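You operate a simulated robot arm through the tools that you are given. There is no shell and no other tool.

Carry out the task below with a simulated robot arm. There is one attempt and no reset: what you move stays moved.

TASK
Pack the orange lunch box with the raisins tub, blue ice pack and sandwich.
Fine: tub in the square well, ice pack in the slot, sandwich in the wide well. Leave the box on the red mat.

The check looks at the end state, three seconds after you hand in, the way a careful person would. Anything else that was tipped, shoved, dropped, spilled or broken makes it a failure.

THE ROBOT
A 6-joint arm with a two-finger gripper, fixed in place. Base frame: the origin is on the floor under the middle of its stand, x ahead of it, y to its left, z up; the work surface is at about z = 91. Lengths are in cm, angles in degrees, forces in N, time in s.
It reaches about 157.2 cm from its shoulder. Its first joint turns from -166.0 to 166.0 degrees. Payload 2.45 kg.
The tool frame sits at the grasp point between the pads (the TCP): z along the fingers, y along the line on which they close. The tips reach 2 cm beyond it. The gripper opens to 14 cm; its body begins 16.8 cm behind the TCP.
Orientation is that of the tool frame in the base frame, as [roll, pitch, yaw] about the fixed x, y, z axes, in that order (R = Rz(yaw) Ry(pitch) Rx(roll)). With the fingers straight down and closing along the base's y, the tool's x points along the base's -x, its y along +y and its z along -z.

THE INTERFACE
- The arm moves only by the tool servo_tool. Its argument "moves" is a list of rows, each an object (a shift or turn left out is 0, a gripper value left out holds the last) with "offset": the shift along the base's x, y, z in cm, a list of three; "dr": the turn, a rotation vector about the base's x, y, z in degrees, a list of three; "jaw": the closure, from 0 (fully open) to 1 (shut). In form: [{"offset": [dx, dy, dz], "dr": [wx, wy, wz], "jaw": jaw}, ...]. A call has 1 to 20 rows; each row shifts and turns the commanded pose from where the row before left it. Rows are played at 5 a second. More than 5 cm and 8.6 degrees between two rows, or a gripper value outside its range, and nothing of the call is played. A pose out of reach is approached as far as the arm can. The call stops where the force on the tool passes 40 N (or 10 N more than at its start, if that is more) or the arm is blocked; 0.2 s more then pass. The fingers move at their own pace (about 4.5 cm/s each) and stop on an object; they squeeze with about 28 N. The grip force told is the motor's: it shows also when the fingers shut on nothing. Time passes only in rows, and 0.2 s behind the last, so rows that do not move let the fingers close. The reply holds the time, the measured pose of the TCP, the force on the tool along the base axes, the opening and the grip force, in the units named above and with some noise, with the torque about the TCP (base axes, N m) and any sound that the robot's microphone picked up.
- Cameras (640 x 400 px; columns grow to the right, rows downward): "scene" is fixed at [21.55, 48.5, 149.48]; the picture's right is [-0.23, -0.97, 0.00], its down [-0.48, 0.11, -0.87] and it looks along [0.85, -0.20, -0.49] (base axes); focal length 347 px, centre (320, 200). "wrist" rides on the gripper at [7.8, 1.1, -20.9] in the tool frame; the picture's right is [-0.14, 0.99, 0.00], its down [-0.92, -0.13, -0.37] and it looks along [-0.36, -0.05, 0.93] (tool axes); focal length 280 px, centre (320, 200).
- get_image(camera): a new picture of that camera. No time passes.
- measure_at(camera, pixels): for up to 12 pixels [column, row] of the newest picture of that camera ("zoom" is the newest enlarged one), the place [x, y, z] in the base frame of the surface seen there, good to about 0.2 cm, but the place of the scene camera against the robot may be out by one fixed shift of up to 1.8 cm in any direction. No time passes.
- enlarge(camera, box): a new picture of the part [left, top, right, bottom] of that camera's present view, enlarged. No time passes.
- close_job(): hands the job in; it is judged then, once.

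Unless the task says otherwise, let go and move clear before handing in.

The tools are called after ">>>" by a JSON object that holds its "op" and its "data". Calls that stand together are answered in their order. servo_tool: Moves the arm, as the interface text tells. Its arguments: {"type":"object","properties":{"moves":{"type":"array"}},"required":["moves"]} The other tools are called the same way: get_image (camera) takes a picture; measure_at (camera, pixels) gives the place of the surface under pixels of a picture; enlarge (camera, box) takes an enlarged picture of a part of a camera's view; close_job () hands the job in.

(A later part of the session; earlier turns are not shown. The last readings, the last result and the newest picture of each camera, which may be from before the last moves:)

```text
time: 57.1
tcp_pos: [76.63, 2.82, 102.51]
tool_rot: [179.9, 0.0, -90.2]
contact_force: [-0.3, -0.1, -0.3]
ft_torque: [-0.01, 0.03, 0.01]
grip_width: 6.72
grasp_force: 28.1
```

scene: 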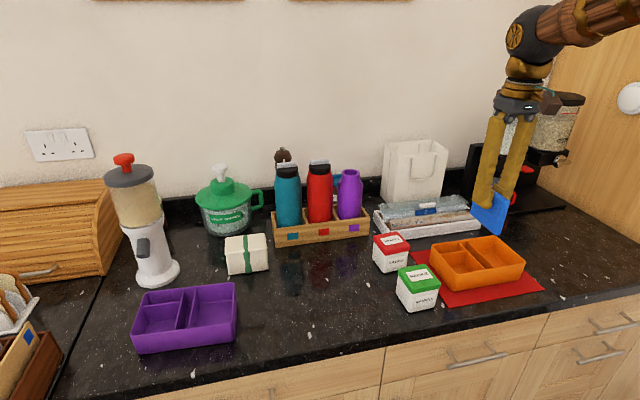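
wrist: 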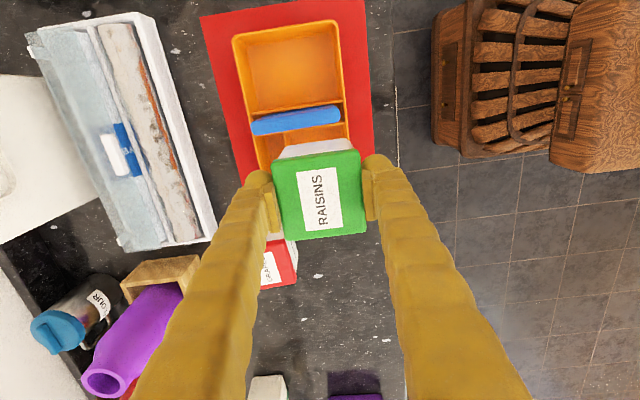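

It's slightly high in x (centre ≈76.5) and low in y (≈2.83). I'll correct by −0.2/+0.1 and lower further.

>>> {"op": "servo_tool", "data": {"moves": [{"offset": [-0.2, 0.1, -0.3]}, {"offset": [0, 0, -0.6]}, {"offset": [0, 0, -0.6]}, {"offset": [0, 0, -0.5]}, {"offset": [0, 0, 0]}]}}

>>> {"op": "enlarge", "data": {"camera": "wrist", "box": [220, 60, 420, 250]}}

>>> {"op": "measure_at", "data": {"camera": "zoom", "pixels": [[220, 240], [405, 210], [310, 205], [330, 370], [240, 195], [385, 180], [399, 130], [300, 300]]}}

```text
time: 58.3
tcp_pos: [76.3, 2.91, 100.46]
tool_rot: [-179.9, 0.0, -90.1]
contact_force: [0.4, 0.2, -1.9]
ft_torque: [0.01, 0.04, -0.01]
grip_width: 6.71
grasp_force: 28.2
```

```text
2.11 times, centred on (320, 155) of wrist
```

zoom: 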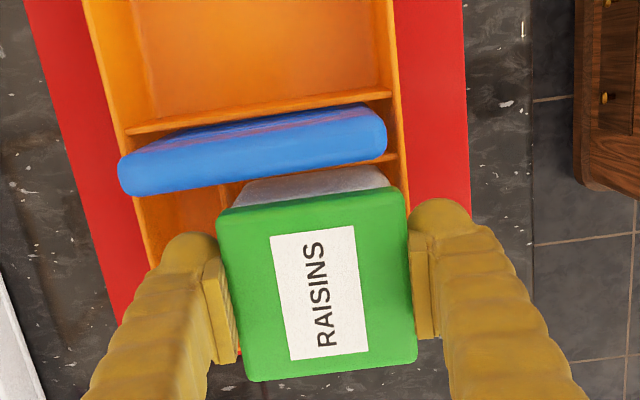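

```text
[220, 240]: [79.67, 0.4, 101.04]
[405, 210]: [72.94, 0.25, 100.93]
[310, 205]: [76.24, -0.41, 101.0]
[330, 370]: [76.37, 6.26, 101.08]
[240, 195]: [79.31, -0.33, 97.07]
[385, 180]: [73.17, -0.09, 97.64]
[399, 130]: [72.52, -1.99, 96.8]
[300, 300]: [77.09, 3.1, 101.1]
```

Centred now with the lid top at 101.05; it should seat near 99.3. I'll lower 1.4 and re-check before the last bit.

>>> {"op": "servo_tool", "data": {"moves": [{"offset": [0, 0, -0.5]}, {"offset": [0, 0, -0.5]}, {"offset": [0, 0, -0.4]}, {"offset": [0, 0, 0]}]}}

>>> {"op": "enlarge", "data": {"camera": "wrist", "box": [220, 60, 420, 250]}}

>>> {"op": "measure_at", "data": {"camera": "zoom", "pixels": [[220, 240], [405, 210], [310, 205], [330, 370], [300, 300], [240, 360]]}}

>>> {"op": "enlarge", "data": {"camera": "scene", "box": [430, 200, 510, 310]}}

```text
time: 59.3
tcp_pos: [76.44, 3.01, 99.14]
tool_rot: [-179.9, 0.0, -90.1]
contact_force: [-0.8, -0.7, -0.9]
ft_torque: [0.0, 0.0, -0.04]
grip_width: 6.72
grasp_force: 28.1
```

```text
2.11 times, centred on (320, 155) of wrist
```

zoom: 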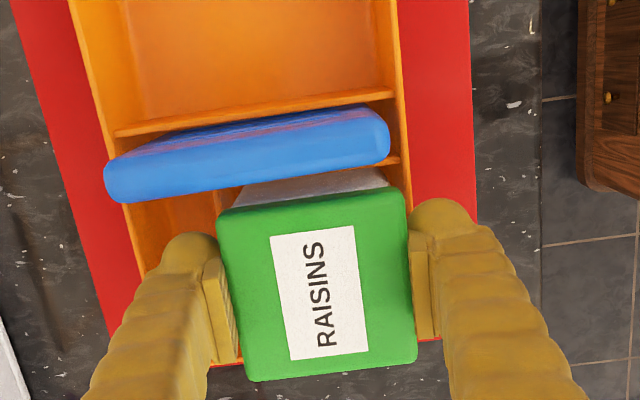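

```text
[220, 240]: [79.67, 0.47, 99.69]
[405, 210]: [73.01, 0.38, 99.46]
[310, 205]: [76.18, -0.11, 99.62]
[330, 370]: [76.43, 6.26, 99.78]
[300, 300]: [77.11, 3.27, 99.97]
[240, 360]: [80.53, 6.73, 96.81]
```

```text
3.64 times, centred on (470, 255) of scene
```

zoom: 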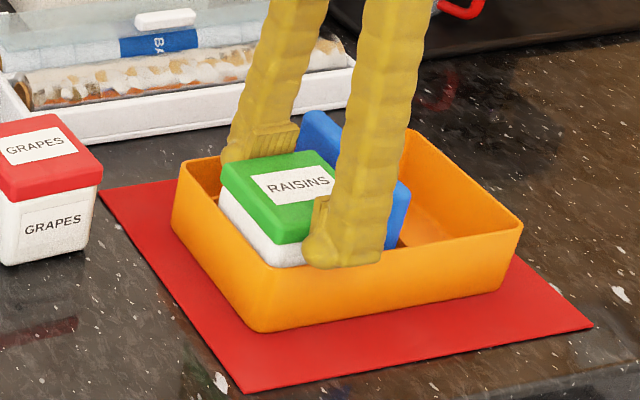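

About 0.4 cm remains. I'll ease down 0.3 and read the force.

>>> {"op": "servo_tool", "data": {"moves": [{"offset": [0, 0, -0.2]}, {"offset": [0, 0, -0.1]}, {"offset": [0, 0, 0]}]}}

>>> {"op": "enlarge", "data": {"camera": "wrist", "box": [220, 60, 420, 250]}}

>>> {"op": "measure_at", "data": {"camera": "zoom", "pixels": [[235, 240], [395, 215], [310, 230], [330, 350], [300, 300], [400, 340]]}}

>>> {"op": "enlarge", "data": {"camera": "scene", "box": [450, 240, 490, 280]}}

```text
time: 60.1
tcp_pos: [76.38, 2.98, 98.95]
tool_rot: [-180.0, 0.0, -90.1]
contact_force: [0.2, 0.7, -1.5]
ft_torque: [0.0, -0.01, 0.0]
grip_width: 6.68
grasp_force: 27.8
```

```text
2.11 times, centred on (320, 155) of wrist
```

zoom: 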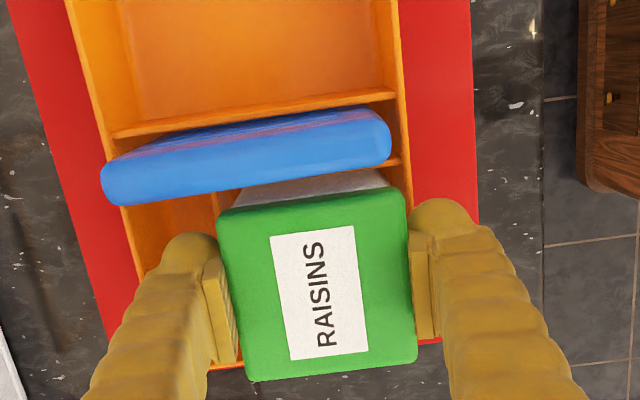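

```text
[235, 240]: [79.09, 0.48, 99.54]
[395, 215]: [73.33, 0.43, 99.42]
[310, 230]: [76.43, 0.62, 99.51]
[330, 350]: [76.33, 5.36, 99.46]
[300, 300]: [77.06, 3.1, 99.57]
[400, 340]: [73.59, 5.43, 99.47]
```

```text
10.00 times, centred on (470, 260) of scene
```

zoom: 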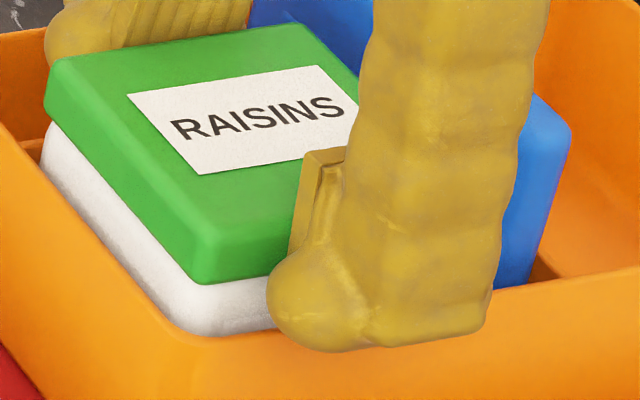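

The top is at 99.5, about 0.2 above its seat, and the fingertips are above the rim. I'll lower 0.15 more, then release and rise.

>>> {"op": "servo_tool", "data": {"moves": [{"offset": [0, 0, -0.15]}, {"offset": [0, 0, 0]}]}}

>>> {"op": "servo_tool", "data": {"moves": [{"jaw": 0.48}, {"jaw": 0.4}, {"jaw": 0.36}, {"jaw": 0.36}, {"offset": [0, 0, 2]}, {"offset": [0, 0, 4]}, {"offset": [0, 0, 5]}, {"offset": [0, 0, 5]}, {"offset": [0, 0, 5]}, {"offset": [0, 0, 0]}]}}

>>> {"op": "get_image", "data": {"camera": "wrist"}}

>>> {"op": "enlarge", "data": {"camera": "scene", "box": [410, 190, 560, 320]}}

>>> {"op": "enlarge", "data": {"camera": "wrist", "box": [240, 50, 400, 200]}}

```text
time: 60.7
tcp_pos: [76.32, 2.84, 98.74]
tool_rot: [179.9, 0.1, -90.2]
contact_force: [0.0, -0.3, -0.9]
ft_torque: [0.02, 0.0, 0.01]
grip_width: 6.72
grasp_force: 27.9
```

```text
time: 62.9
tcp_pos: [76.2, 2.82, 119.62]
tool_rot: [-179.9, 0.1, -90.1]
contact_force: [-1.0, 0.5, 0.6]
ft_torque: [-0.01, -0.02, -0.03]
grip_width: 8.97
grasp_force: 0.0
```

```text
taken
```

wrist: 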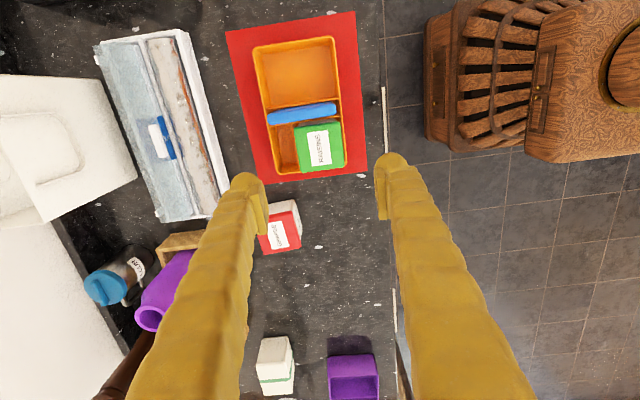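

```text
3.08 times, centred on (485, 255) of scene
```

zoom: 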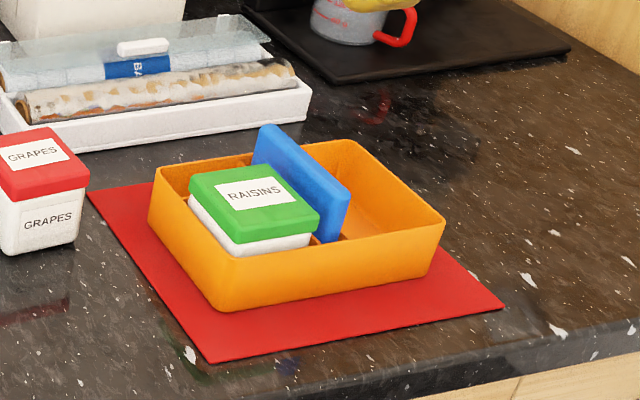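

```text
2.67 times, centred on (320, 125) of wrist
```

zoom: 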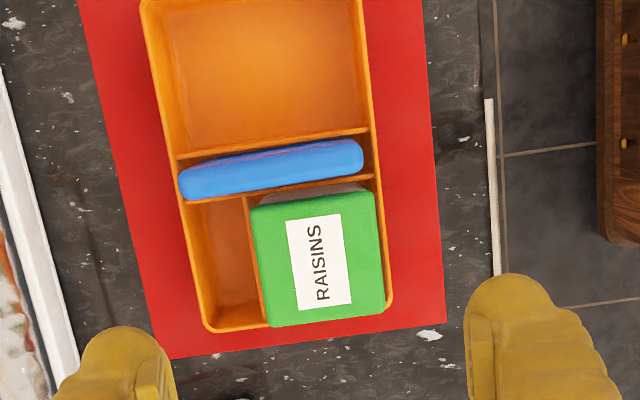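

The tub sits in the square well and the ice pack in the slot. I'll confirm the tub is level and recheck the wide well position.

>>> {"op": "measure_at", "data": {"camera": "zoom", "pixels": [[265, 215], [370, 200], [375, 300], [280, 315], [190, 185], [350, 155], [270, 170], [370, 90], [155, 60], [300, 132], [220, 150], [290, 60]]}}

>>> {"op": "measure_at", "data": {"camera": "wrist", "pixels": [[295, 41], [258, 80], [338, 70], [300, 70], [340, 90], [262, 100]]}}

```text
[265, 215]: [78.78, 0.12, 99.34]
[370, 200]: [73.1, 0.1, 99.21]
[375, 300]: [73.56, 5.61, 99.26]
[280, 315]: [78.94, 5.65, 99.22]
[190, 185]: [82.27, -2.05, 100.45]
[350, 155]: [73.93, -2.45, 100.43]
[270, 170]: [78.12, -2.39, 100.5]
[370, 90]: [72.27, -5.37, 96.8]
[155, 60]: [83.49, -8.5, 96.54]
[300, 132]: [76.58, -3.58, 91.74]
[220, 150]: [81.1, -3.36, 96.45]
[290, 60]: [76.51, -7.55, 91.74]
```

```text
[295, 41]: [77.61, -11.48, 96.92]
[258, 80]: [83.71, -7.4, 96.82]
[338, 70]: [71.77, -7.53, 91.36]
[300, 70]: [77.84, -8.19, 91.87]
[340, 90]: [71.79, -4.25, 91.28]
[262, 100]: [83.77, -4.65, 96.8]
```

Everything is seated (tub top 99.2, ice pack 100.45). Before going for the sandwich I'll check the height and place of the grinder and spinner near it.

>>> {"op": "get_image", "data": {"camera": "scene"}}

>>> {"op": "measure_at", "data": {"camera": "scene", "pixels": [[124, 160], [130, 180], [155, 200], [142, 240], [165, 270], [230, 245], [262, 240], [266, 268], [246, 238], [220, 170], [235, 200], [200, 200]]}}

```text
taken
```

scene: 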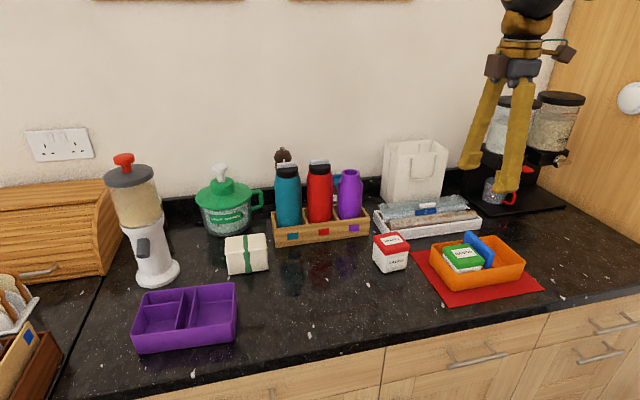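

```text
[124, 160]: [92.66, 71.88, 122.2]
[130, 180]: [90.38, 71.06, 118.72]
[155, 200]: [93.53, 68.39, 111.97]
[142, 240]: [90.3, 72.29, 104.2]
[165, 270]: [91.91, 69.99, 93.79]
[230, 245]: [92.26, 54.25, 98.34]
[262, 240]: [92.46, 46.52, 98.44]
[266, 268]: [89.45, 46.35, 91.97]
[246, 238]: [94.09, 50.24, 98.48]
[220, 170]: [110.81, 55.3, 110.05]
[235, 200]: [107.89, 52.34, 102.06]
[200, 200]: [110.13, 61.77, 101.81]
```

The grinder is at y≥68 and the spinner at x≥103, so both are clear of a y-closing grasp at (93, 52). I'll travel there, turning back to close along y, with jaws open.

>>> {"op": "servo_tool", "data": {"moves": [{"offset": [0, 0, 2]}, {"offset": [1.4, 4.1, 0], "dr": [0, 0, -7.5], "jaw": 0.1}, {"offset": [1.4, 4.1, 0], "dr": [0, 0, -7.5]}, {"offset": [1.4, 4.1, 0], "dr": [0, 0, -7.5]}, {"offset": [1.4, 4.1, 0], "dr": [0, 0, -7.5]}, {"offset": [1.4, 4.1, 0], "dr": [0, 0, -7.5]}, {"offset": [1.4, 4.1, 0], "dr": [0, 0, -7.5]}, {"offset": [1.4, 4.1, 0], "dr": [0, 0, -7.5]}, {"offset": [1.4, 4.1, 0], "dr": [0, 0, -7.5]}, {"offset": [1.4, 4.1, 0], "dr": [0, 0, -7.5]}, {"offset": [1.4, 4.1, 0], "dr": [0, 0, -7.5]}, {"offset": [1.4, 4.1, 0], "dr": [0, 0, -7.5]}, {"offset": [1.4, 4.1, 0], "dr": [0, 0, -7.5]}, {"offset": [0, 0, 0]}, {"offset": [0, 0, 0]}]}}

>>> {"op": "get_image", "data": {"camera": "wrist"}}

>>> {"op": "enlarge", "data": {"camera": "wrist", "box": [250, 80, 400, 200]}}

```text
time: 66.1
tcp_pos: [93.33, 52.54, 121.87]
tool_rot: [-179.9, 0.0, 179.9]
contact_force: [-0.2, 0.3, -0.2]
ft_torque: [0.03, 0.02, 0.01]
grip_width: 12.58
grasp_force: 0.1
```

```text
taken
```

wrist: 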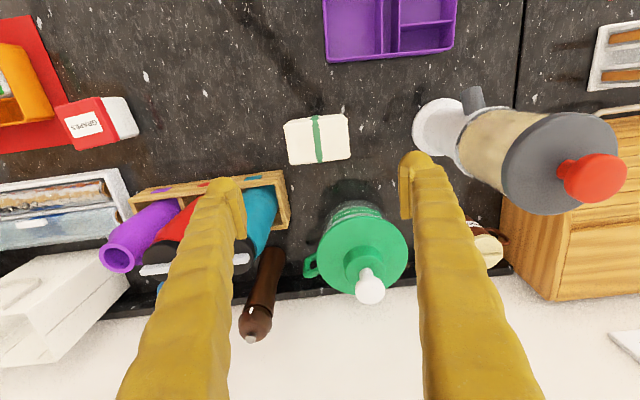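

```text
3.33 times, centred on (325, 140) of wrist
```

zoom: 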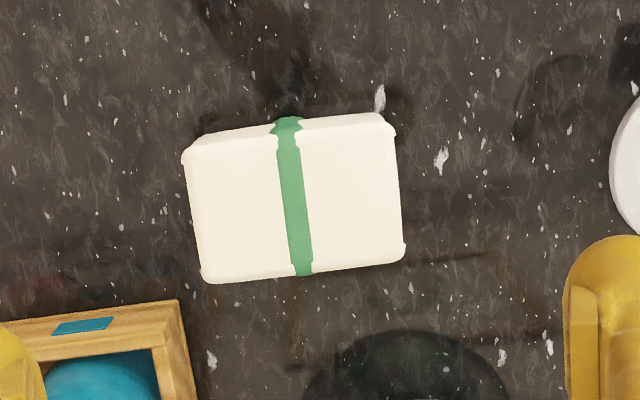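

The sandwich is clearly seen between (185,160) and (405,280) in the zoom. I'll measure its top corners and edges.

>>> {"op": "measure_at", "data": {"camera": "zoom", "pixels": [[188, 165], [392, 135], [400, 252], [208, 278], [192, 200], [200, 250], [396, 170], [400, 230], [240, 150], [360, 135], [250, 275], [360, 265]]}}

>>> {"op": "measure_at", "data": {"camera": "zoom", "pixels": [[292, 200], [230, 145], [350, 120], [190, 152], [388, 118], [605, 160], [180, 330], [570, 330]]}}

```text
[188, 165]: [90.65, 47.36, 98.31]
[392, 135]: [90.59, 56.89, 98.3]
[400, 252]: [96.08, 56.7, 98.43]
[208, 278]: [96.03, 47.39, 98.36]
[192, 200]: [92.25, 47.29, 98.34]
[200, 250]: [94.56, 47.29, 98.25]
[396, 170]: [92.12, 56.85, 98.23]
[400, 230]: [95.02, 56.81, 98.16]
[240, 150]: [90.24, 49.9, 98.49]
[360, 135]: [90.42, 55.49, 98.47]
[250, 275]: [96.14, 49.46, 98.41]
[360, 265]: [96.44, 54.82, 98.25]
```

```text
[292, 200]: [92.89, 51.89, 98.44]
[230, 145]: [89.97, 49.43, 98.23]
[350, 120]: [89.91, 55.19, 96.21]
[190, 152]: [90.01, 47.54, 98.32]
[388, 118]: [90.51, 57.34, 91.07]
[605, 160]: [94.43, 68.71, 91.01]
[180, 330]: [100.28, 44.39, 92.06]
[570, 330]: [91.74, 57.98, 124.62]
```

Sandwich: x 90.0–96.4, y 47.25–56.95, top 98.4, with no yaw. I'll centre at (93.2, 52.1) and descend to a check height.

>>> {"op": "servo_tool", "data": {"moves": [{"offset": [-0.1, -0.3, -4]}, {"offset": [0, 0, -5]}, {"offset": [0, 0, -5]}, {"offset": [0, 0, -4]}, {"offset": [0, 0, -1]}, {"offset": [0, 0, 0]}, {"offset": [0, 0, 0]}]}}

>>> {"op": "get_image", "data": {"camera": "wrist"}}

>>> {"op": "enlarge", "data": {"camera": "scene", "box": [190, 150, 320, 290]}}

```text
time: 67.7
tcp_pos: [93.36, 52.13, 102.93]
tool_rot: [-179.9, 0.0, 179.9]
contact_force: [-0.5, 0.4, 0.0]
ft_torque: [-0.03, -0.02, -0.01]
grip_width: 12.61
grasp_force: 0.1
```

```text
taken
```

wrist: 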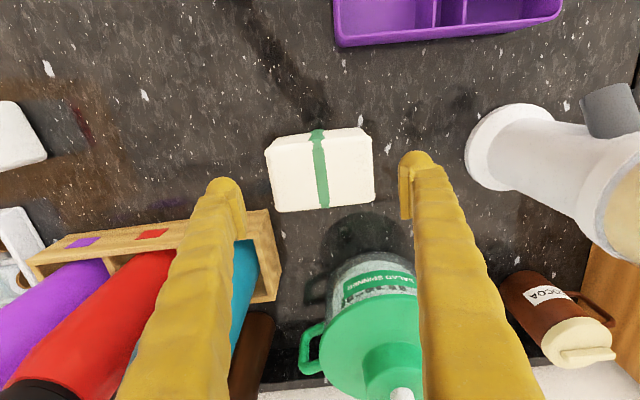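

```text
2.86 times, centred on (255, 220) of scene
```

zoom: 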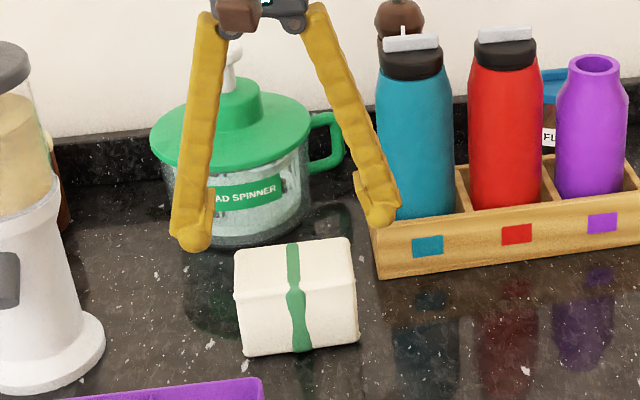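

The fingers straddle the sandwich well. I'll narrow slightly to 11.5 cm and lower to about 97.2.

>>> {"op": "servo_tool", "data": {"moves": [{"offset": [-0.1, 0, -2], "jaw": 0.18}, {"offset": [0, 0, -2]}, {"offset": [0, 0, -1.2]}, {"offset": [0, 0, -0.5]}, {"offset": [0, 0, 0]}]}}

>>> {"op": "get_image", "data": {"camera": "wrist"}}

>>> {"op": "enlarge", "data": {"camera": "scene", "box": [200, 200, 300, 290]}}

>>> {"op": "measure_at", "data": {"camera": "zoom", "pixels": [[180, 230], [440, 190], [190, 120], [430, 130]]}}

```text
time: 68.9
tcp_pos: [93.06, 51.84, 97.11]
tool_rot: [-179.9, 0.0, 179.8]
contact_force: [-0.3, 0.0, -0.5]
ft_torque: [-0.04, -0.03, 0.02]
grip_width: 11.46
grasp_force: 0.0
```

```text
taken
```

wrist: 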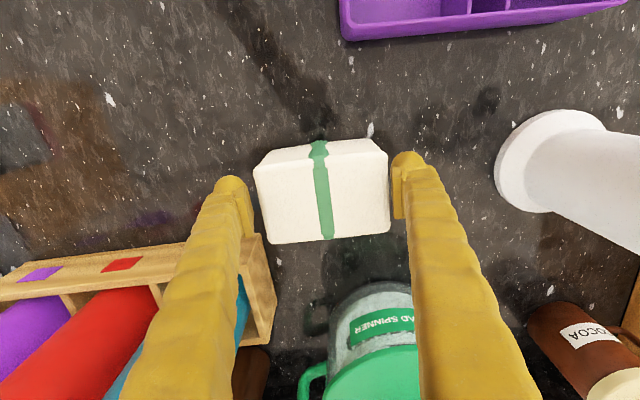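

```text
4.44 times, centred on (250, 245) of scene
```

zoom: 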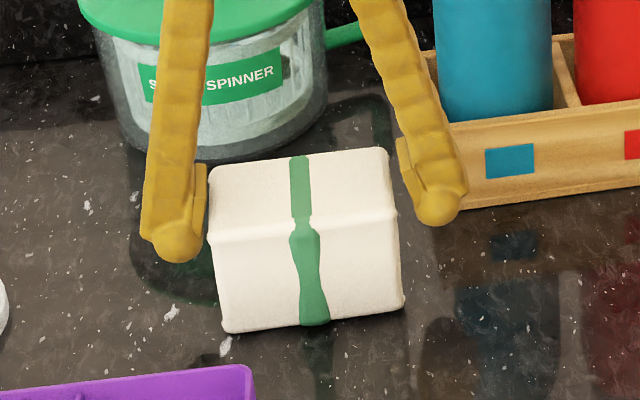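

```text
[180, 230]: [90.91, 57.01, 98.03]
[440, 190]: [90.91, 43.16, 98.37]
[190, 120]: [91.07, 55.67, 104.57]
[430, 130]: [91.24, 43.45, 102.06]
```

>>> {"op": "measure_at", "data": {"camera": "zoom", "pixels": [[178, 257], [190, 255], [437, 221], [428, 218], [198, 235], [203, 200], [203, 168], [402, 145], [410, 180], [418, 200], [160, 240], [300, 180]]}}

```text
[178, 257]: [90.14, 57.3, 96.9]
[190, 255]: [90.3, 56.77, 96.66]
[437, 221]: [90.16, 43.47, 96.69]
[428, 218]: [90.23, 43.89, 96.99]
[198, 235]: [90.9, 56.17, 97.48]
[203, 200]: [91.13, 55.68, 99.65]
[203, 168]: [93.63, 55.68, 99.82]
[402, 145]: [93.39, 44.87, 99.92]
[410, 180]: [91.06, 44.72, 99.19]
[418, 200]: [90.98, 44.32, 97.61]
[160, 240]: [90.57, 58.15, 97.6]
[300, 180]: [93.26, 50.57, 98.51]
```

Pads overlap the sandwich's top ~1.3 cm, and tips would end right about rim height in the box. I'll centre by +0.2 in y and close.

>>> {"op": "servo_tool", "data": {"moves": [{"offset": [0.1, 0.2, -0.05]}, {"offset": [0, 0, 0]}, {"jaw": 0.25}, {"jaw": 0.35}, {"jaw": 1}, {"jaw": 1}, {"jaw": 1}, {"jaw": 1}]}}

>>> {"op": "get_image", "data": {"camera": "wrist"}}

>>> {"op": "enlarge", "data": {"camera": "scene", "box": [200, 200, 300, 290]}}

```text
time: 70.7
tcp_pos: [93.15, 52.02, 97.12]
tool_rot: [-179.9, 0.0, 180.0]
contact_force: [0.5, -0.6, 3.2]
ft_torque: [-0.03, -0.02, -0.16]
grip_width: 10.65
grasp_force: 27.6
```

```text
taken
```

wrist: 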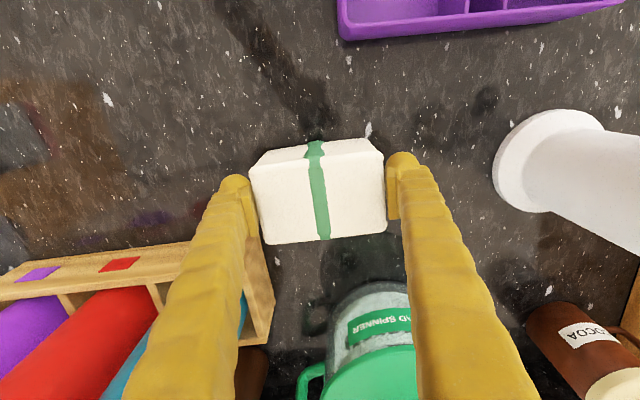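

```text
4.44 times, centred on (250, 245) of scene
```

zoom: 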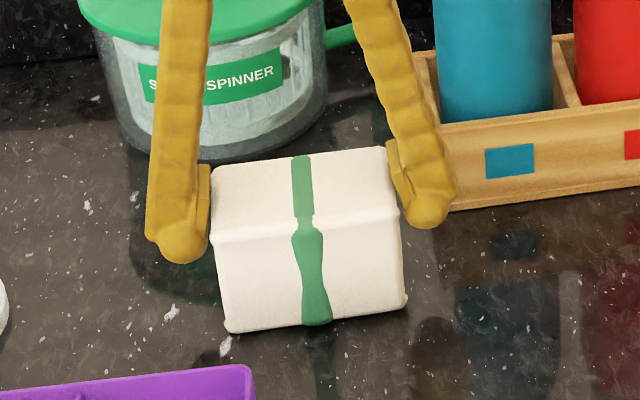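

It's gripped (28 N). I'll do a small test lift and check that the sandwich follows level.

>>> {"op": "servo_tool", "data": {"moves": [{"offset": [0, 0, 0.4]}, {"offset": [0, 0, 0.6]}, {"offset": [0, 0, 0.5]}, {"offset": [0, 0, 0]}]}}

>>> {"op": "get_image", "data": {"camera": "wrist"}}

>>> {"op": "measure_at", "data": {"camera": "wrist", "pixels": [[290, 180], [350, 170], [290, 225], [355, 218], [320, 200], [275, 160]]}}

>>> {"op": "enlarge", "data": {"camera": "scene", "box": [200, 200, 300, 290]}}

```text
time: 71.7
tcp_pos: [93.17, 52.15, 98.5]
tool_rot: [-179.8, 0.0, 179.9]
contact_force: [0.4, -0.5, -2.0]
ft_torque: [0.01, 0.01, -0.02]
grip_width: 10.6
grasp_force: 27.9
```

```text
taken
```

wrist: 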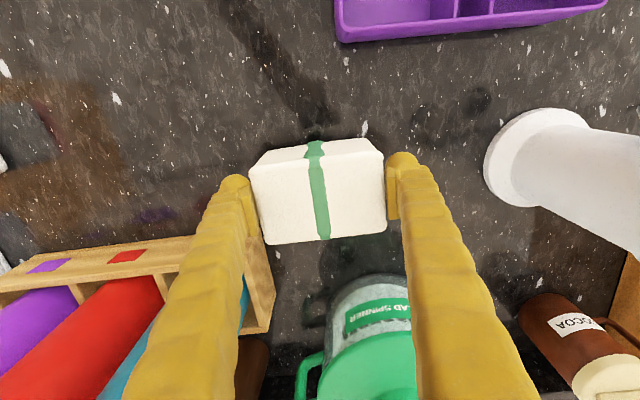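

```text
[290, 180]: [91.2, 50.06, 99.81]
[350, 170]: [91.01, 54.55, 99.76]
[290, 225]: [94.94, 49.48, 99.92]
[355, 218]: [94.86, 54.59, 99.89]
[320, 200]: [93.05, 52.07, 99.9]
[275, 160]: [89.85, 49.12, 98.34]
```

```text
4.44 times, centred on (250, 245) of scene
```

zoom: 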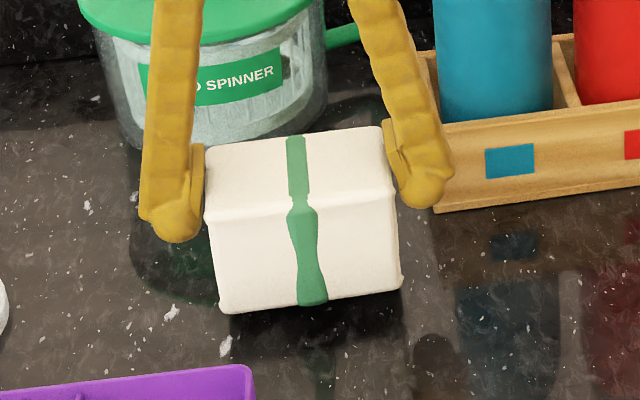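

The sandwich lifts level at z≈99.85. I'll raise it and pull it back from the bottles in x first.

>>> {"op": "servo_tool", "data": {"moves": [{"offset": [0, 0, 1.5]}, {"offset": [0, 0, 3]}, {"offset": [0, 0, 4]}, {"offset": [0, 0, 3]}, {"offset": [0, 0, 1]}, {"offset": [-1.5, 0, 0]}, {"offset": [-3, 0, 0]}, {"offset": [-4, 0, 0]}, {"offset": [-3.5, 0, 0]}, {"offset": [-2, 0, 0]}, {"offset": [-1, 0, 0]}, {"offset": [0, 0, 0]}]}}

>>> {"op": "get_image", "data": {"camera": "wrist"}}

```text
time: 74.3
tcp_pos: [78.01, 52.18, 110.98]
tool_rot: [-179.9, 0.1, 179.8]
contact_force: [0.0, 0.7, -2.5]
ft_torque: [-0.02, -0.01, 0.0]
grip_width: 10.6
grasp_force: 28.2
```

```text
taken
```

wrist: 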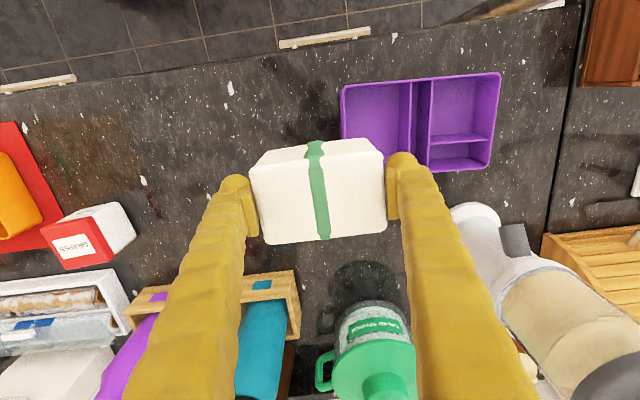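

Held securely. Now I'll carry it across to the wide well while turning it 90°.

>>> {"op": "servo_tool", "data": {"moves": [{"offset": [0, -1, 0], "dr": [0, 0, 2.5]}, {"offset": [0, -2.5, 0], "dr": [0, 0, 5]}, {"offset": [0, -3.7, 0], "dr": [0, 0, 5.5]}, {"offset": [0, -3.7, 0], "dr": [0, 0, 5.5]}, {"offset": [0, -3.7, 0], "dr": [0, 0, 5.5]}, {"offset": [0, -3.7, 0], "dr": [0, 0, 5.5]}, {"offset": [0, -3.7, 0], "dr": [0, 0, 5.5]}, {"offset": [0, -3.7, 0], "dr": [0, 0, 5.5]}, {"offset": [0, -3.7, 0], "dr": [0, 0, 5.5]}, {"offset": [0, -3.7, 0], "dr": [0, 0, 5.5]}, {"offset": [0, -3.7, 0], "dr": [0, 0, 5.5]}, {"offset": [0, -3.7, 0], "dr": [0, 0, 5.5]}, {"offset": [0, -3.7, 0], "dr": [0, 0, 5.5]}, {"offset": [0, -3.7, 0], "dr": [0, 0, 5.5]}, {"offset": [0, -3.7, 0], "dr": [0, 0, 5.5]}, {"offset": [0, -3.7, 0], "dr": [0, 0, 5.5]}, {"offset": [0, -2.5, 0], "dr": [0, 0, 3.5]}, {"offset": [0, -1.7, 0], "dr": [0, 0, 2]}, {"offset": [0, 0, 0]}, {"offset": [0, 0, 0]}]}}

>>> {"op": "get_image", "data": {"camera": "wrist"}}

>>> {"op": "get_image", "data": {"camera": "scene"}}

```text
time: 78.5
tcp_pos: [78.03, -7.38, 111.18]
tool_rot: [-180.0, 0.0, -90.0]
contact_force: [0.1, 0.7, -1.8]
ft_torque: [0.02, 0.03, -0.01]
grip_width: 10.57
grasp_force: 28.0
```

```text
taken
```

wrist: 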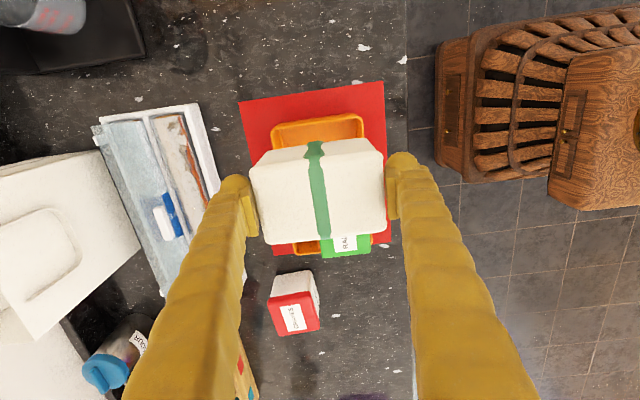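

```text
taken
```

scene: 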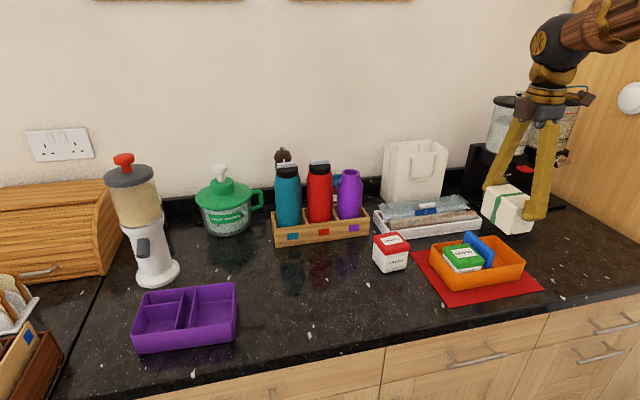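

The sandwich is over the wide well at (78.0, −7.4), turned lengthwise in x. I'll measure its edges for alignment.

>>> {"op": "enlarge", "data": {"camera": "wrist", "box": [230, 100, 400, 260]}}

>>> {"op": "measure_at", "data": {"camera": "zoom", "pixels": [[80, 190], [90, 270], [375, 130], [390, 230], [160, 185], [300, 160], [160, 335], [330, 318], [240, 260], [110, 150], [330, 110], [250, 60]]}}

```text
2.50 times, centred on (315, 180) of wrist
```

zoom: 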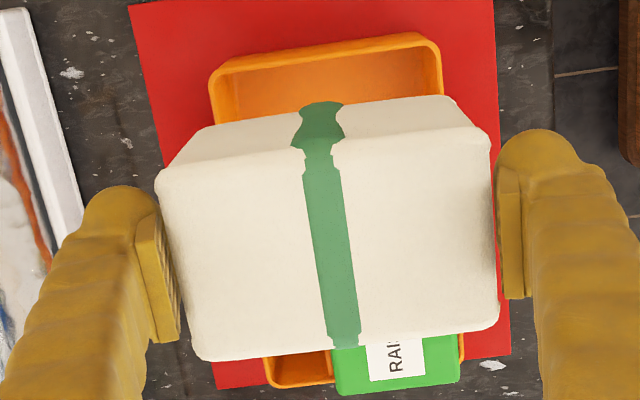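

```text
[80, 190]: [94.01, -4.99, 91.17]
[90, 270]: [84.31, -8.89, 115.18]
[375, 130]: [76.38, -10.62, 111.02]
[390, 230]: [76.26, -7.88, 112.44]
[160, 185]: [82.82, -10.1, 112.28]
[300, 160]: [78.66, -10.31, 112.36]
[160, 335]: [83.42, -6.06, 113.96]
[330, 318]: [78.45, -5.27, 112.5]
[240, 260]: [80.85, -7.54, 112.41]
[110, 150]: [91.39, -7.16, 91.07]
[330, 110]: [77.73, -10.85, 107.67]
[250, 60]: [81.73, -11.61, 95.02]
```

>>> {"op": "measure_at", "data": {"camera": "zoom", "pixels": [[163, 200], [180, 290], [488, 165], [495, 280], [230, 168], [430, 145], [240, 352], [430, 331], [215, 132], [450, 103], [260, 125], [400, 108]]}}

```text
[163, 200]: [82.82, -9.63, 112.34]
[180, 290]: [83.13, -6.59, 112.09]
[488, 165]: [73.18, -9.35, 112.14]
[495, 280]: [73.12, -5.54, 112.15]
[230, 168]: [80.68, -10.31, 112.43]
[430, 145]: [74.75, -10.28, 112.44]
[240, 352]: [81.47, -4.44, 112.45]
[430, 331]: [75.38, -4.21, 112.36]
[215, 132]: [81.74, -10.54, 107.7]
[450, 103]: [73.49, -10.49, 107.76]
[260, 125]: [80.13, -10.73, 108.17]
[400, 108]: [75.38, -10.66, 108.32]
```

The sandwich's centre is (78.1, −7.35), matching the well centre (78.08, −7.33). I'll lower until its base is about 1 cm above the rim and re-check.

>>> {"op": "servo_tool", "data": {"moves": [{"offset": [0, 0, -2]}, {"offset": [0, 0, -2.5]}, {"offset": [0, 0, -1.7]}, {"offset": [0, 0, -0.8]}, {"offset": [0, 0, 0]}, {"offset": [0, 0, 0]}]}}

>>> {"op": "enlarge", "data": {"camera": "wrist", "box": [230, 100, 400, 260]}}

>>> {"op": "enlarge", "data": {"camera": "scene", "box": [410, 170, 560, 310]}}

```text
time: 79.9
tcp_pos: [78.06, -7.44, 104.12]
tool_rot: [-180.0, 0.0, -90.1]
contact_force: [-0.1, -0.5, -2.8]
ft_torque: [0.0, 0.02, 0.02]
grip_width: 10.55
grasp_force: 28.0
```

```text
2.50 times, centred on (315, 180) of wrist
```

zoom: 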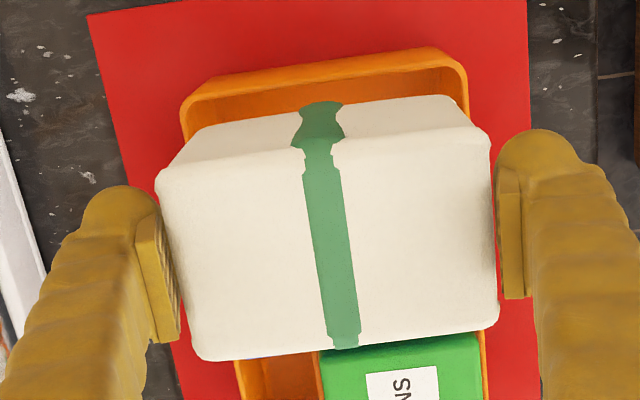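

```text
2.86 times, centred on (485, 240) of scene
```

zoom: 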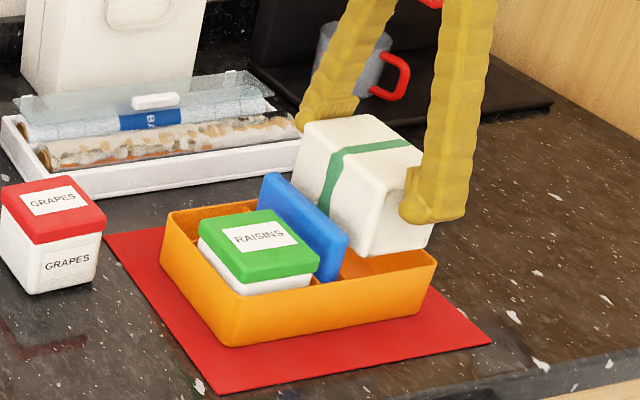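

>>> {"op": "enlarge", "data": {"camera": "wrist", "box": [230, 100, 400, 260]}}

>>> {"op": "measure_at", "data": {"camera": "zoom", "pixels": [[163, 200], [180, 290], [488, 165], [495, 280], [230, 168], [430, 145], [240, 352], [430, 331], [215, 132], [450, 103], [185, 115], [465, 80]]}}

>>> {"op": "measure_at", "data": {"camera": "zoom", "pixels": [[330, 63], [330, 90], [187, 130], [460, 100], [240, 370], [485, 350], [320, 370], [300, 62], [200, 90], [450, 60], [270, 358], [475, 340]]}}

```text
2.50 times, centred on (315, 180) of wrist
```

zoom: 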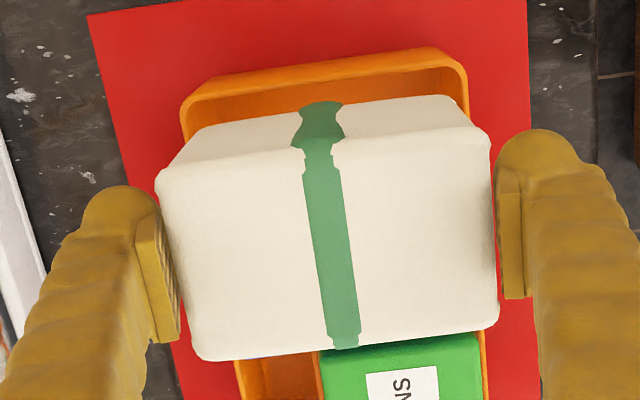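

```text
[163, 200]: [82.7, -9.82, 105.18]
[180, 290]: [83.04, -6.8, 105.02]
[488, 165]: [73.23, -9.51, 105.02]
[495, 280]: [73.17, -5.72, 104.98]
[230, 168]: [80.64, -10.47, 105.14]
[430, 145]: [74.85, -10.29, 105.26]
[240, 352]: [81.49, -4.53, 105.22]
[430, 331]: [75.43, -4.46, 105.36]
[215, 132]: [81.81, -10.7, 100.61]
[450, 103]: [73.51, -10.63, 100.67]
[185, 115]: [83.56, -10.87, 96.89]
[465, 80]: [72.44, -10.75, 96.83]
```

```text
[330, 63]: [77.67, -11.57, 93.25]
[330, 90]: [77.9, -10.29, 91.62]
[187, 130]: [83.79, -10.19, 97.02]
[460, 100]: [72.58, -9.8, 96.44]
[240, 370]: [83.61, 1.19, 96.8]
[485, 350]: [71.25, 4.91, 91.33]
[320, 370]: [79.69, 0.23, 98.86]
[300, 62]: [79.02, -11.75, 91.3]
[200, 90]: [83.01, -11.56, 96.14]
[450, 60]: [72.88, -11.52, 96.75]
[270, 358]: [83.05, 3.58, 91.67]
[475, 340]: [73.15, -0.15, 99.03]
```

The sandwich's centre is y≈−7.5, so I'll shift +0.15 and lower so that the base just enters the well.

>>> {"op": "servo_tool", "data": {"moves": [{"offset": [0, 0.15, 0]}, {"offset": [0, 0, -0.5]}, {"offset": [0, 0, -0.5]}, {"offset": [0, 0, -0.5]}, {"offset": [0, 0, -0.4]}, {"offset": [0, 0, 0]}]}}

>>> {"op": "enlarge", "data": {"camera": "wrist", "box": [230, 100, 400, 260]}}

>>> {"op": "measure_at", "data": {"camera": "zoom", "pixels": [[163, 200], [180, 290], [488, 165], [495, 280], [230, 168], [430, 145], [240, 352], [430, 331], [215, 132], [450, 103], [330, 85], [330, 60]]}}

>>> {"op": "enlarge", "data": {"camera": "scene", "box": [430, 190, 540, 300]}}

```text
time: 81.3
tcp_pos: [78.21, -7.35, 102.24]
tool_rot: [-179.9, 0.0, -90.0]
contact_force: [0.0, 0.5, -2.0]
ft_torque: [0.0, -0.02, -0.02]
grip_width: 10.55
grasp_force: 27.2
```

```text
2.50 times, centred on (315, 180) of wrist
```

zoom: 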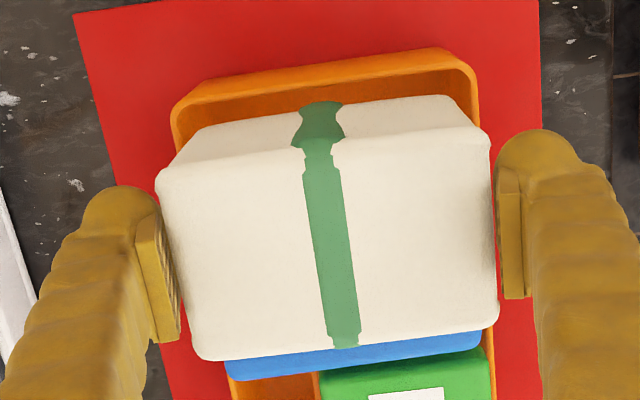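

```text
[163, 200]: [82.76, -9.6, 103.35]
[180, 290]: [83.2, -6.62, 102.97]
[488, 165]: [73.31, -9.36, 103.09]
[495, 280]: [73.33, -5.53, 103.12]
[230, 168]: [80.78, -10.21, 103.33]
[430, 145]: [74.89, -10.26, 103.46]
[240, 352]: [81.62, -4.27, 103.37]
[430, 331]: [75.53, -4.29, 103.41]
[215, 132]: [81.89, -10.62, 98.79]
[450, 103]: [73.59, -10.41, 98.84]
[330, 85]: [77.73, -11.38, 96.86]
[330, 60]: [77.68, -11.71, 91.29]
```

```text
3.64 times, centred on (485, 245) of scene
```

zoom: 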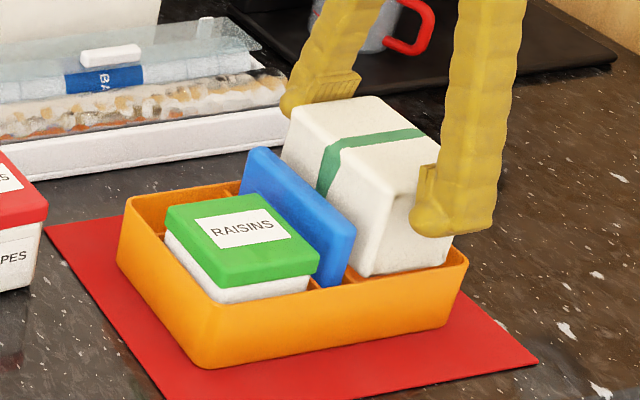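

Its base is just inside the rim with no contact. I'll nudge x −0.13 and keep lowering.

>>> {"op": "servo_tool", "data": {"moves": [{"offset": [-0.13, 0, -0.3]}, {"offset": [0, 0, -0.5]}, {"offset": [0, 0, -0.5]}, {"offset": [0, 0, -0.5]}, {"offset": [0, 0, 0]}]}}

>>> {"op": "enlarge", "data": {"camera": "wrist", "box": [230, 100, 400, 260]}}

>>> {"op": "measure_at", "data": {"camera": "zoom", "pixels": [[163, 200], [180, 290], [488, 165], [495, 280], [230, 168], [430, 145], [240, 352], [430, 331], [215, 132], [450, 103], [330, 85], [350, 355]]}}

```text
time: 82.5
tcp_pos: [77.97, -7.16, 100.5]
tool_rot: [-179.9, 0.0, -90.2]
contact_force: [-1.1, -0.1, -2.0]
ft_torque: [0.02, -0.01, 0.02]
grip_width: 10.53
grasp_force: 27.9
```

```text
2.50 times, centred on (315, 180) of wrist
```

zoom: 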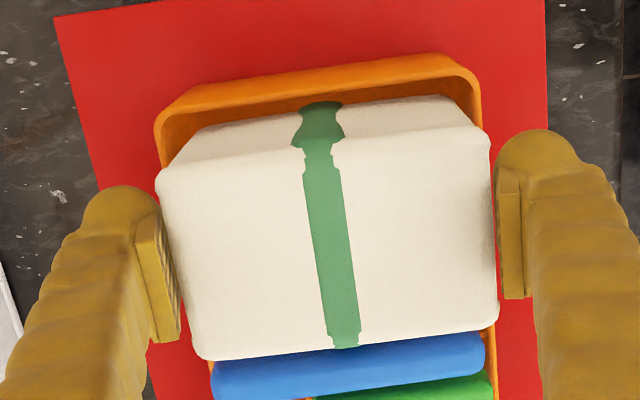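

```text
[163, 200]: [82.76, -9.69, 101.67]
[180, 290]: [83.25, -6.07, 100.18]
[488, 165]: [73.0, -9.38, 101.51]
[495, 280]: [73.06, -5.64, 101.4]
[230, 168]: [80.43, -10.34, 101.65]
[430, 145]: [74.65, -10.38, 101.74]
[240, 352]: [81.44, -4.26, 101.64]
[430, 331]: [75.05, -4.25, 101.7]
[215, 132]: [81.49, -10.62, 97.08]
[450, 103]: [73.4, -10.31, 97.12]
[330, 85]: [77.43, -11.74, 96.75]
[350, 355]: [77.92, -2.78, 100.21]
```

Still free and centred with the top at 101.65; it should seat near 99.15. I'll lower 1.5 more and recheck.

>>> {"op": "servo_tool", "data": {"moves": [{"offset": [0.05, 0, -0.5]}, {"offset": [0, 0, -0.5]}, {"offset": [0, 0, -0.5]}, {"offset": [0, 0, 0]}]}}

>>> {"op": "enlarge", "data": {"camera": "scene", "box": [470, 200, 540, 290]}}

>>> {"op": "enlarge", "data": {"camera": "wrist", "box": [230, 100, 400, 260]}}

>>> {"op": "measure_at", "data": {"camera": "zoom", "pixels": [[163, 200], [180, 290], [488, 165], [495, 280], [230, 168], [430, 145], [240, 352], [430, 331], [215, 132], [450, 103]]}}

```text
time: 83.5
tcp_pos: [78.11, -7.32, 98.97]
tool_rot: [-179.9, -0.1, -90.1]
contact_force: [0.7, 0.9, -2.4]
ft_torque: [-0.01, -0.05, -0.03]
grip_width: 10.53
grasp_force: 28.0
```

```text
4.44 times, centred on (505, 245) of scene
```

zoom: 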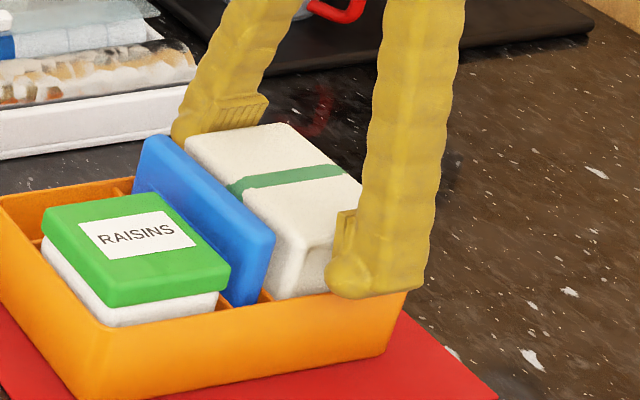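

```text
2.50 times, centred on (315, 180) of wrist
```

zoom: 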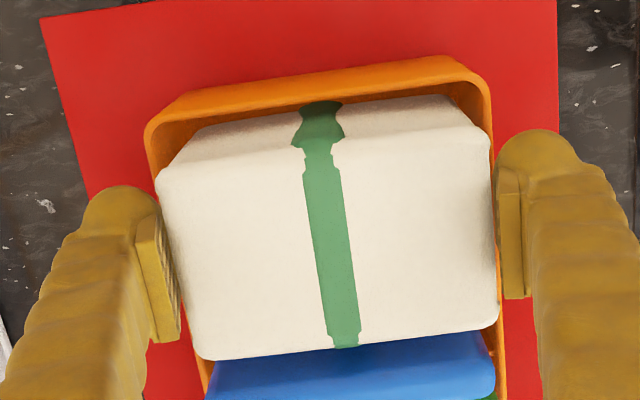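

```text
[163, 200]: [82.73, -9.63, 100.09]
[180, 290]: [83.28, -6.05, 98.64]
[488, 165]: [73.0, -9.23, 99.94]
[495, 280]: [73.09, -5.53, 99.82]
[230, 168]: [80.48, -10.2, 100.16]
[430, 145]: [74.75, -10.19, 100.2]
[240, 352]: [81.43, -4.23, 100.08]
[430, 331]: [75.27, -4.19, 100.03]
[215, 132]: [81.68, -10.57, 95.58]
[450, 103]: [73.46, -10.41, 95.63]
```

About 0.95 cm remains and the fingertips are still above the rim. I'll lower 0.6, then small steps.

>>> {"op": "servo_tool", "data": {"moves": [{"offset": [0, 0, -0.3]}, {"offset": [0, 0, -0.3]}, {"offset": [0, 0, 0]}]}}

>>> {"op": "enlarge", "data": {"camera": "scene", "box": [490, 230, 540, 280]}}

>>> {"op": "measure_at", "data": {"camera": "zoom", "pixels": [[320, 290], [300, 270], [250, 320], [300, 330], [360, 320], [100, 230], [330, 340], [280, 350]]}}

>>> {"op": "enlarge", "data": {"camera": "wrist", "box": [230, 100, 400, 260]}}

>>> {"op": "measure_at", "data": {"camera": "zoom", "pixels": [[230, 190], [430, 165], [240, 330], [430, 310], [270, 260], [400, 250]]}}

```text
time: 84.3
tcp_pos: [78.07, -7.33, 98.24]
tool_rot: [-179.9, -0.1, -90.1]
contact_force: [-0.3, -0.9, -1.4]
ft_torque: [-0.03, -0.01, 0.02]
grip_width: 10.54
grasp_force: 27.8
```

```text
8.00 times, centred on (515, 255) of scene
```

zoom: 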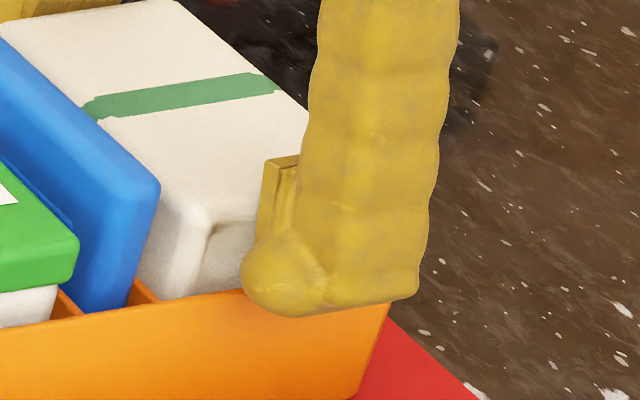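

```text
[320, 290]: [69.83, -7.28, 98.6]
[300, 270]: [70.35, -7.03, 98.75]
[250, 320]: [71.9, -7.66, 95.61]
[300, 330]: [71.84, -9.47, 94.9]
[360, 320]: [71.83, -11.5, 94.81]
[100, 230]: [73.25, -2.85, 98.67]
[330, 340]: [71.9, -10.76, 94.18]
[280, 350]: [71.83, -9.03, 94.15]
```

```text
2.50 times, centred on (315, 180) of wrist
```

zoom: 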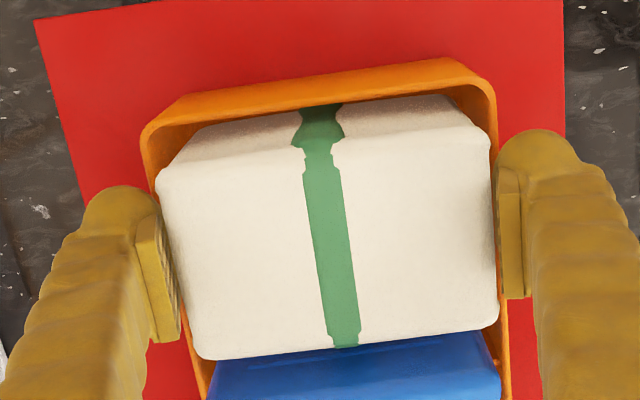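

```text
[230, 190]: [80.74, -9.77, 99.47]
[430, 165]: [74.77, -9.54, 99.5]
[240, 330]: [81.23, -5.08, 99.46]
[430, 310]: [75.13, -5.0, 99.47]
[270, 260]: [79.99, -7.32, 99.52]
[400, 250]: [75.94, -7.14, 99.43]
```

The top is at 99.47, about 0.3 to go, with fingertips still above the rim. I'll ease down 0.25 and read the force.

>>> {"op": "servo_tool", "data": {"moves": [{"offset": [0, 0, -0.15]}, {"offset": [0, 0, -0.1]}, {"offset": [0, 0, 0]}]}}

>>> {"op": "enlarge", "data": {"camera": "wrist", "box": [230, 100, 400, 260]}}

>>> {"op": "measure_at", "data": {"camera": "zoom", "pixels": [[230, 190], [430, 165], [240, 330], [430, 310], [270, 260], [400, 250]]}}

```text
time: 85.1
tcp_pos: [78.1, -7.28, 98.2]
tool_rot: [-179.8, 0.0, -90.0]
contact_force: [-4.2, 1.9, 10.8]
ft_torque: [0.02, 0.1, 0.15]
grip_width: 10.56
grasp_force: 28.6
stopped in row 3: the force on the tool passed its limit at 42 N (the readings are from after the stop); the commanded pose is now the measured one
```

```text
2.50 times, centred on (315, 180) of wrist
```

zoom: 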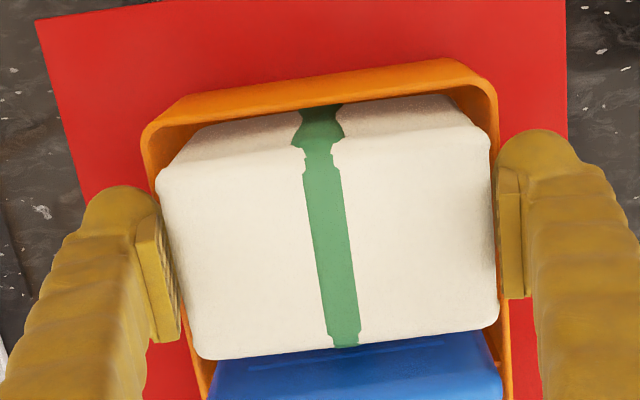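

```text
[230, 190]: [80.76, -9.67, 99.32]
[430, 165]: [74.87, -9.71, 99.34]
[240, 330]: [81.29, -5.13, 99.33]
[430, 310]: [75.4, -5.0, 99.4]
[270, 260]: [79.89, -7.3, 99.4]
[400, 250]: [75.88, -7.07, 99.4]
```

Contact with the top at 99.35 means it's essentially seated. I'll relieve the pressure by 0.1, then open and rise.

>>> {"op": "servo_tool", "data": {"moves": [{"offset": [0, 0, 0.1]}, {"jaw": 0.2}, {"jaw": 0.15}, {"jaw": 0.12}, {"jaw": 0.1}, {"jaw": 0.1}]}}

>>> {"op": "get_image", "data": {"camera": "wrist"}}

>>> {"op": "measure_at", "data": {"camera": "wrist", "pixels": [[320, 180], [300, 180], [350, 175], [300, 220], [350, 215], [320, 150]]}}

```text
time: 86.5
tcp_pos: [78.09, -7.23, 98.21]
tool_rot: [-179.8, 0.1, -90.0]
contact_force: [-0.7, -0.6, -0.4]
ft_torque: [0.01, 0.01, 0.0]
grip_width: 12.62
grasp_force: 0.1
```

```text
taken
```

wrist: 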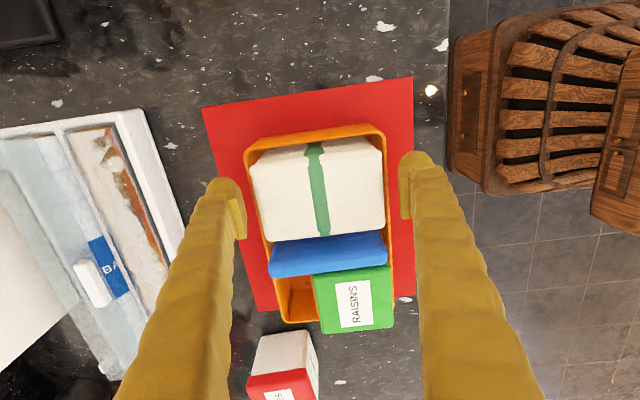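

```text
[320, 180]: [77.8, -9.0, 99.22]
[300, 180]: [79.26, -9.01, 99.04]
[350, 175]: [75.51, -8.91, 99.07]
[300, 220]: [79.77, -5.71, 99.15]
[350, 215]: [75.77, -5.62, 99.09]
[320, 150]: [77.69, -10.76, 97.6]
```

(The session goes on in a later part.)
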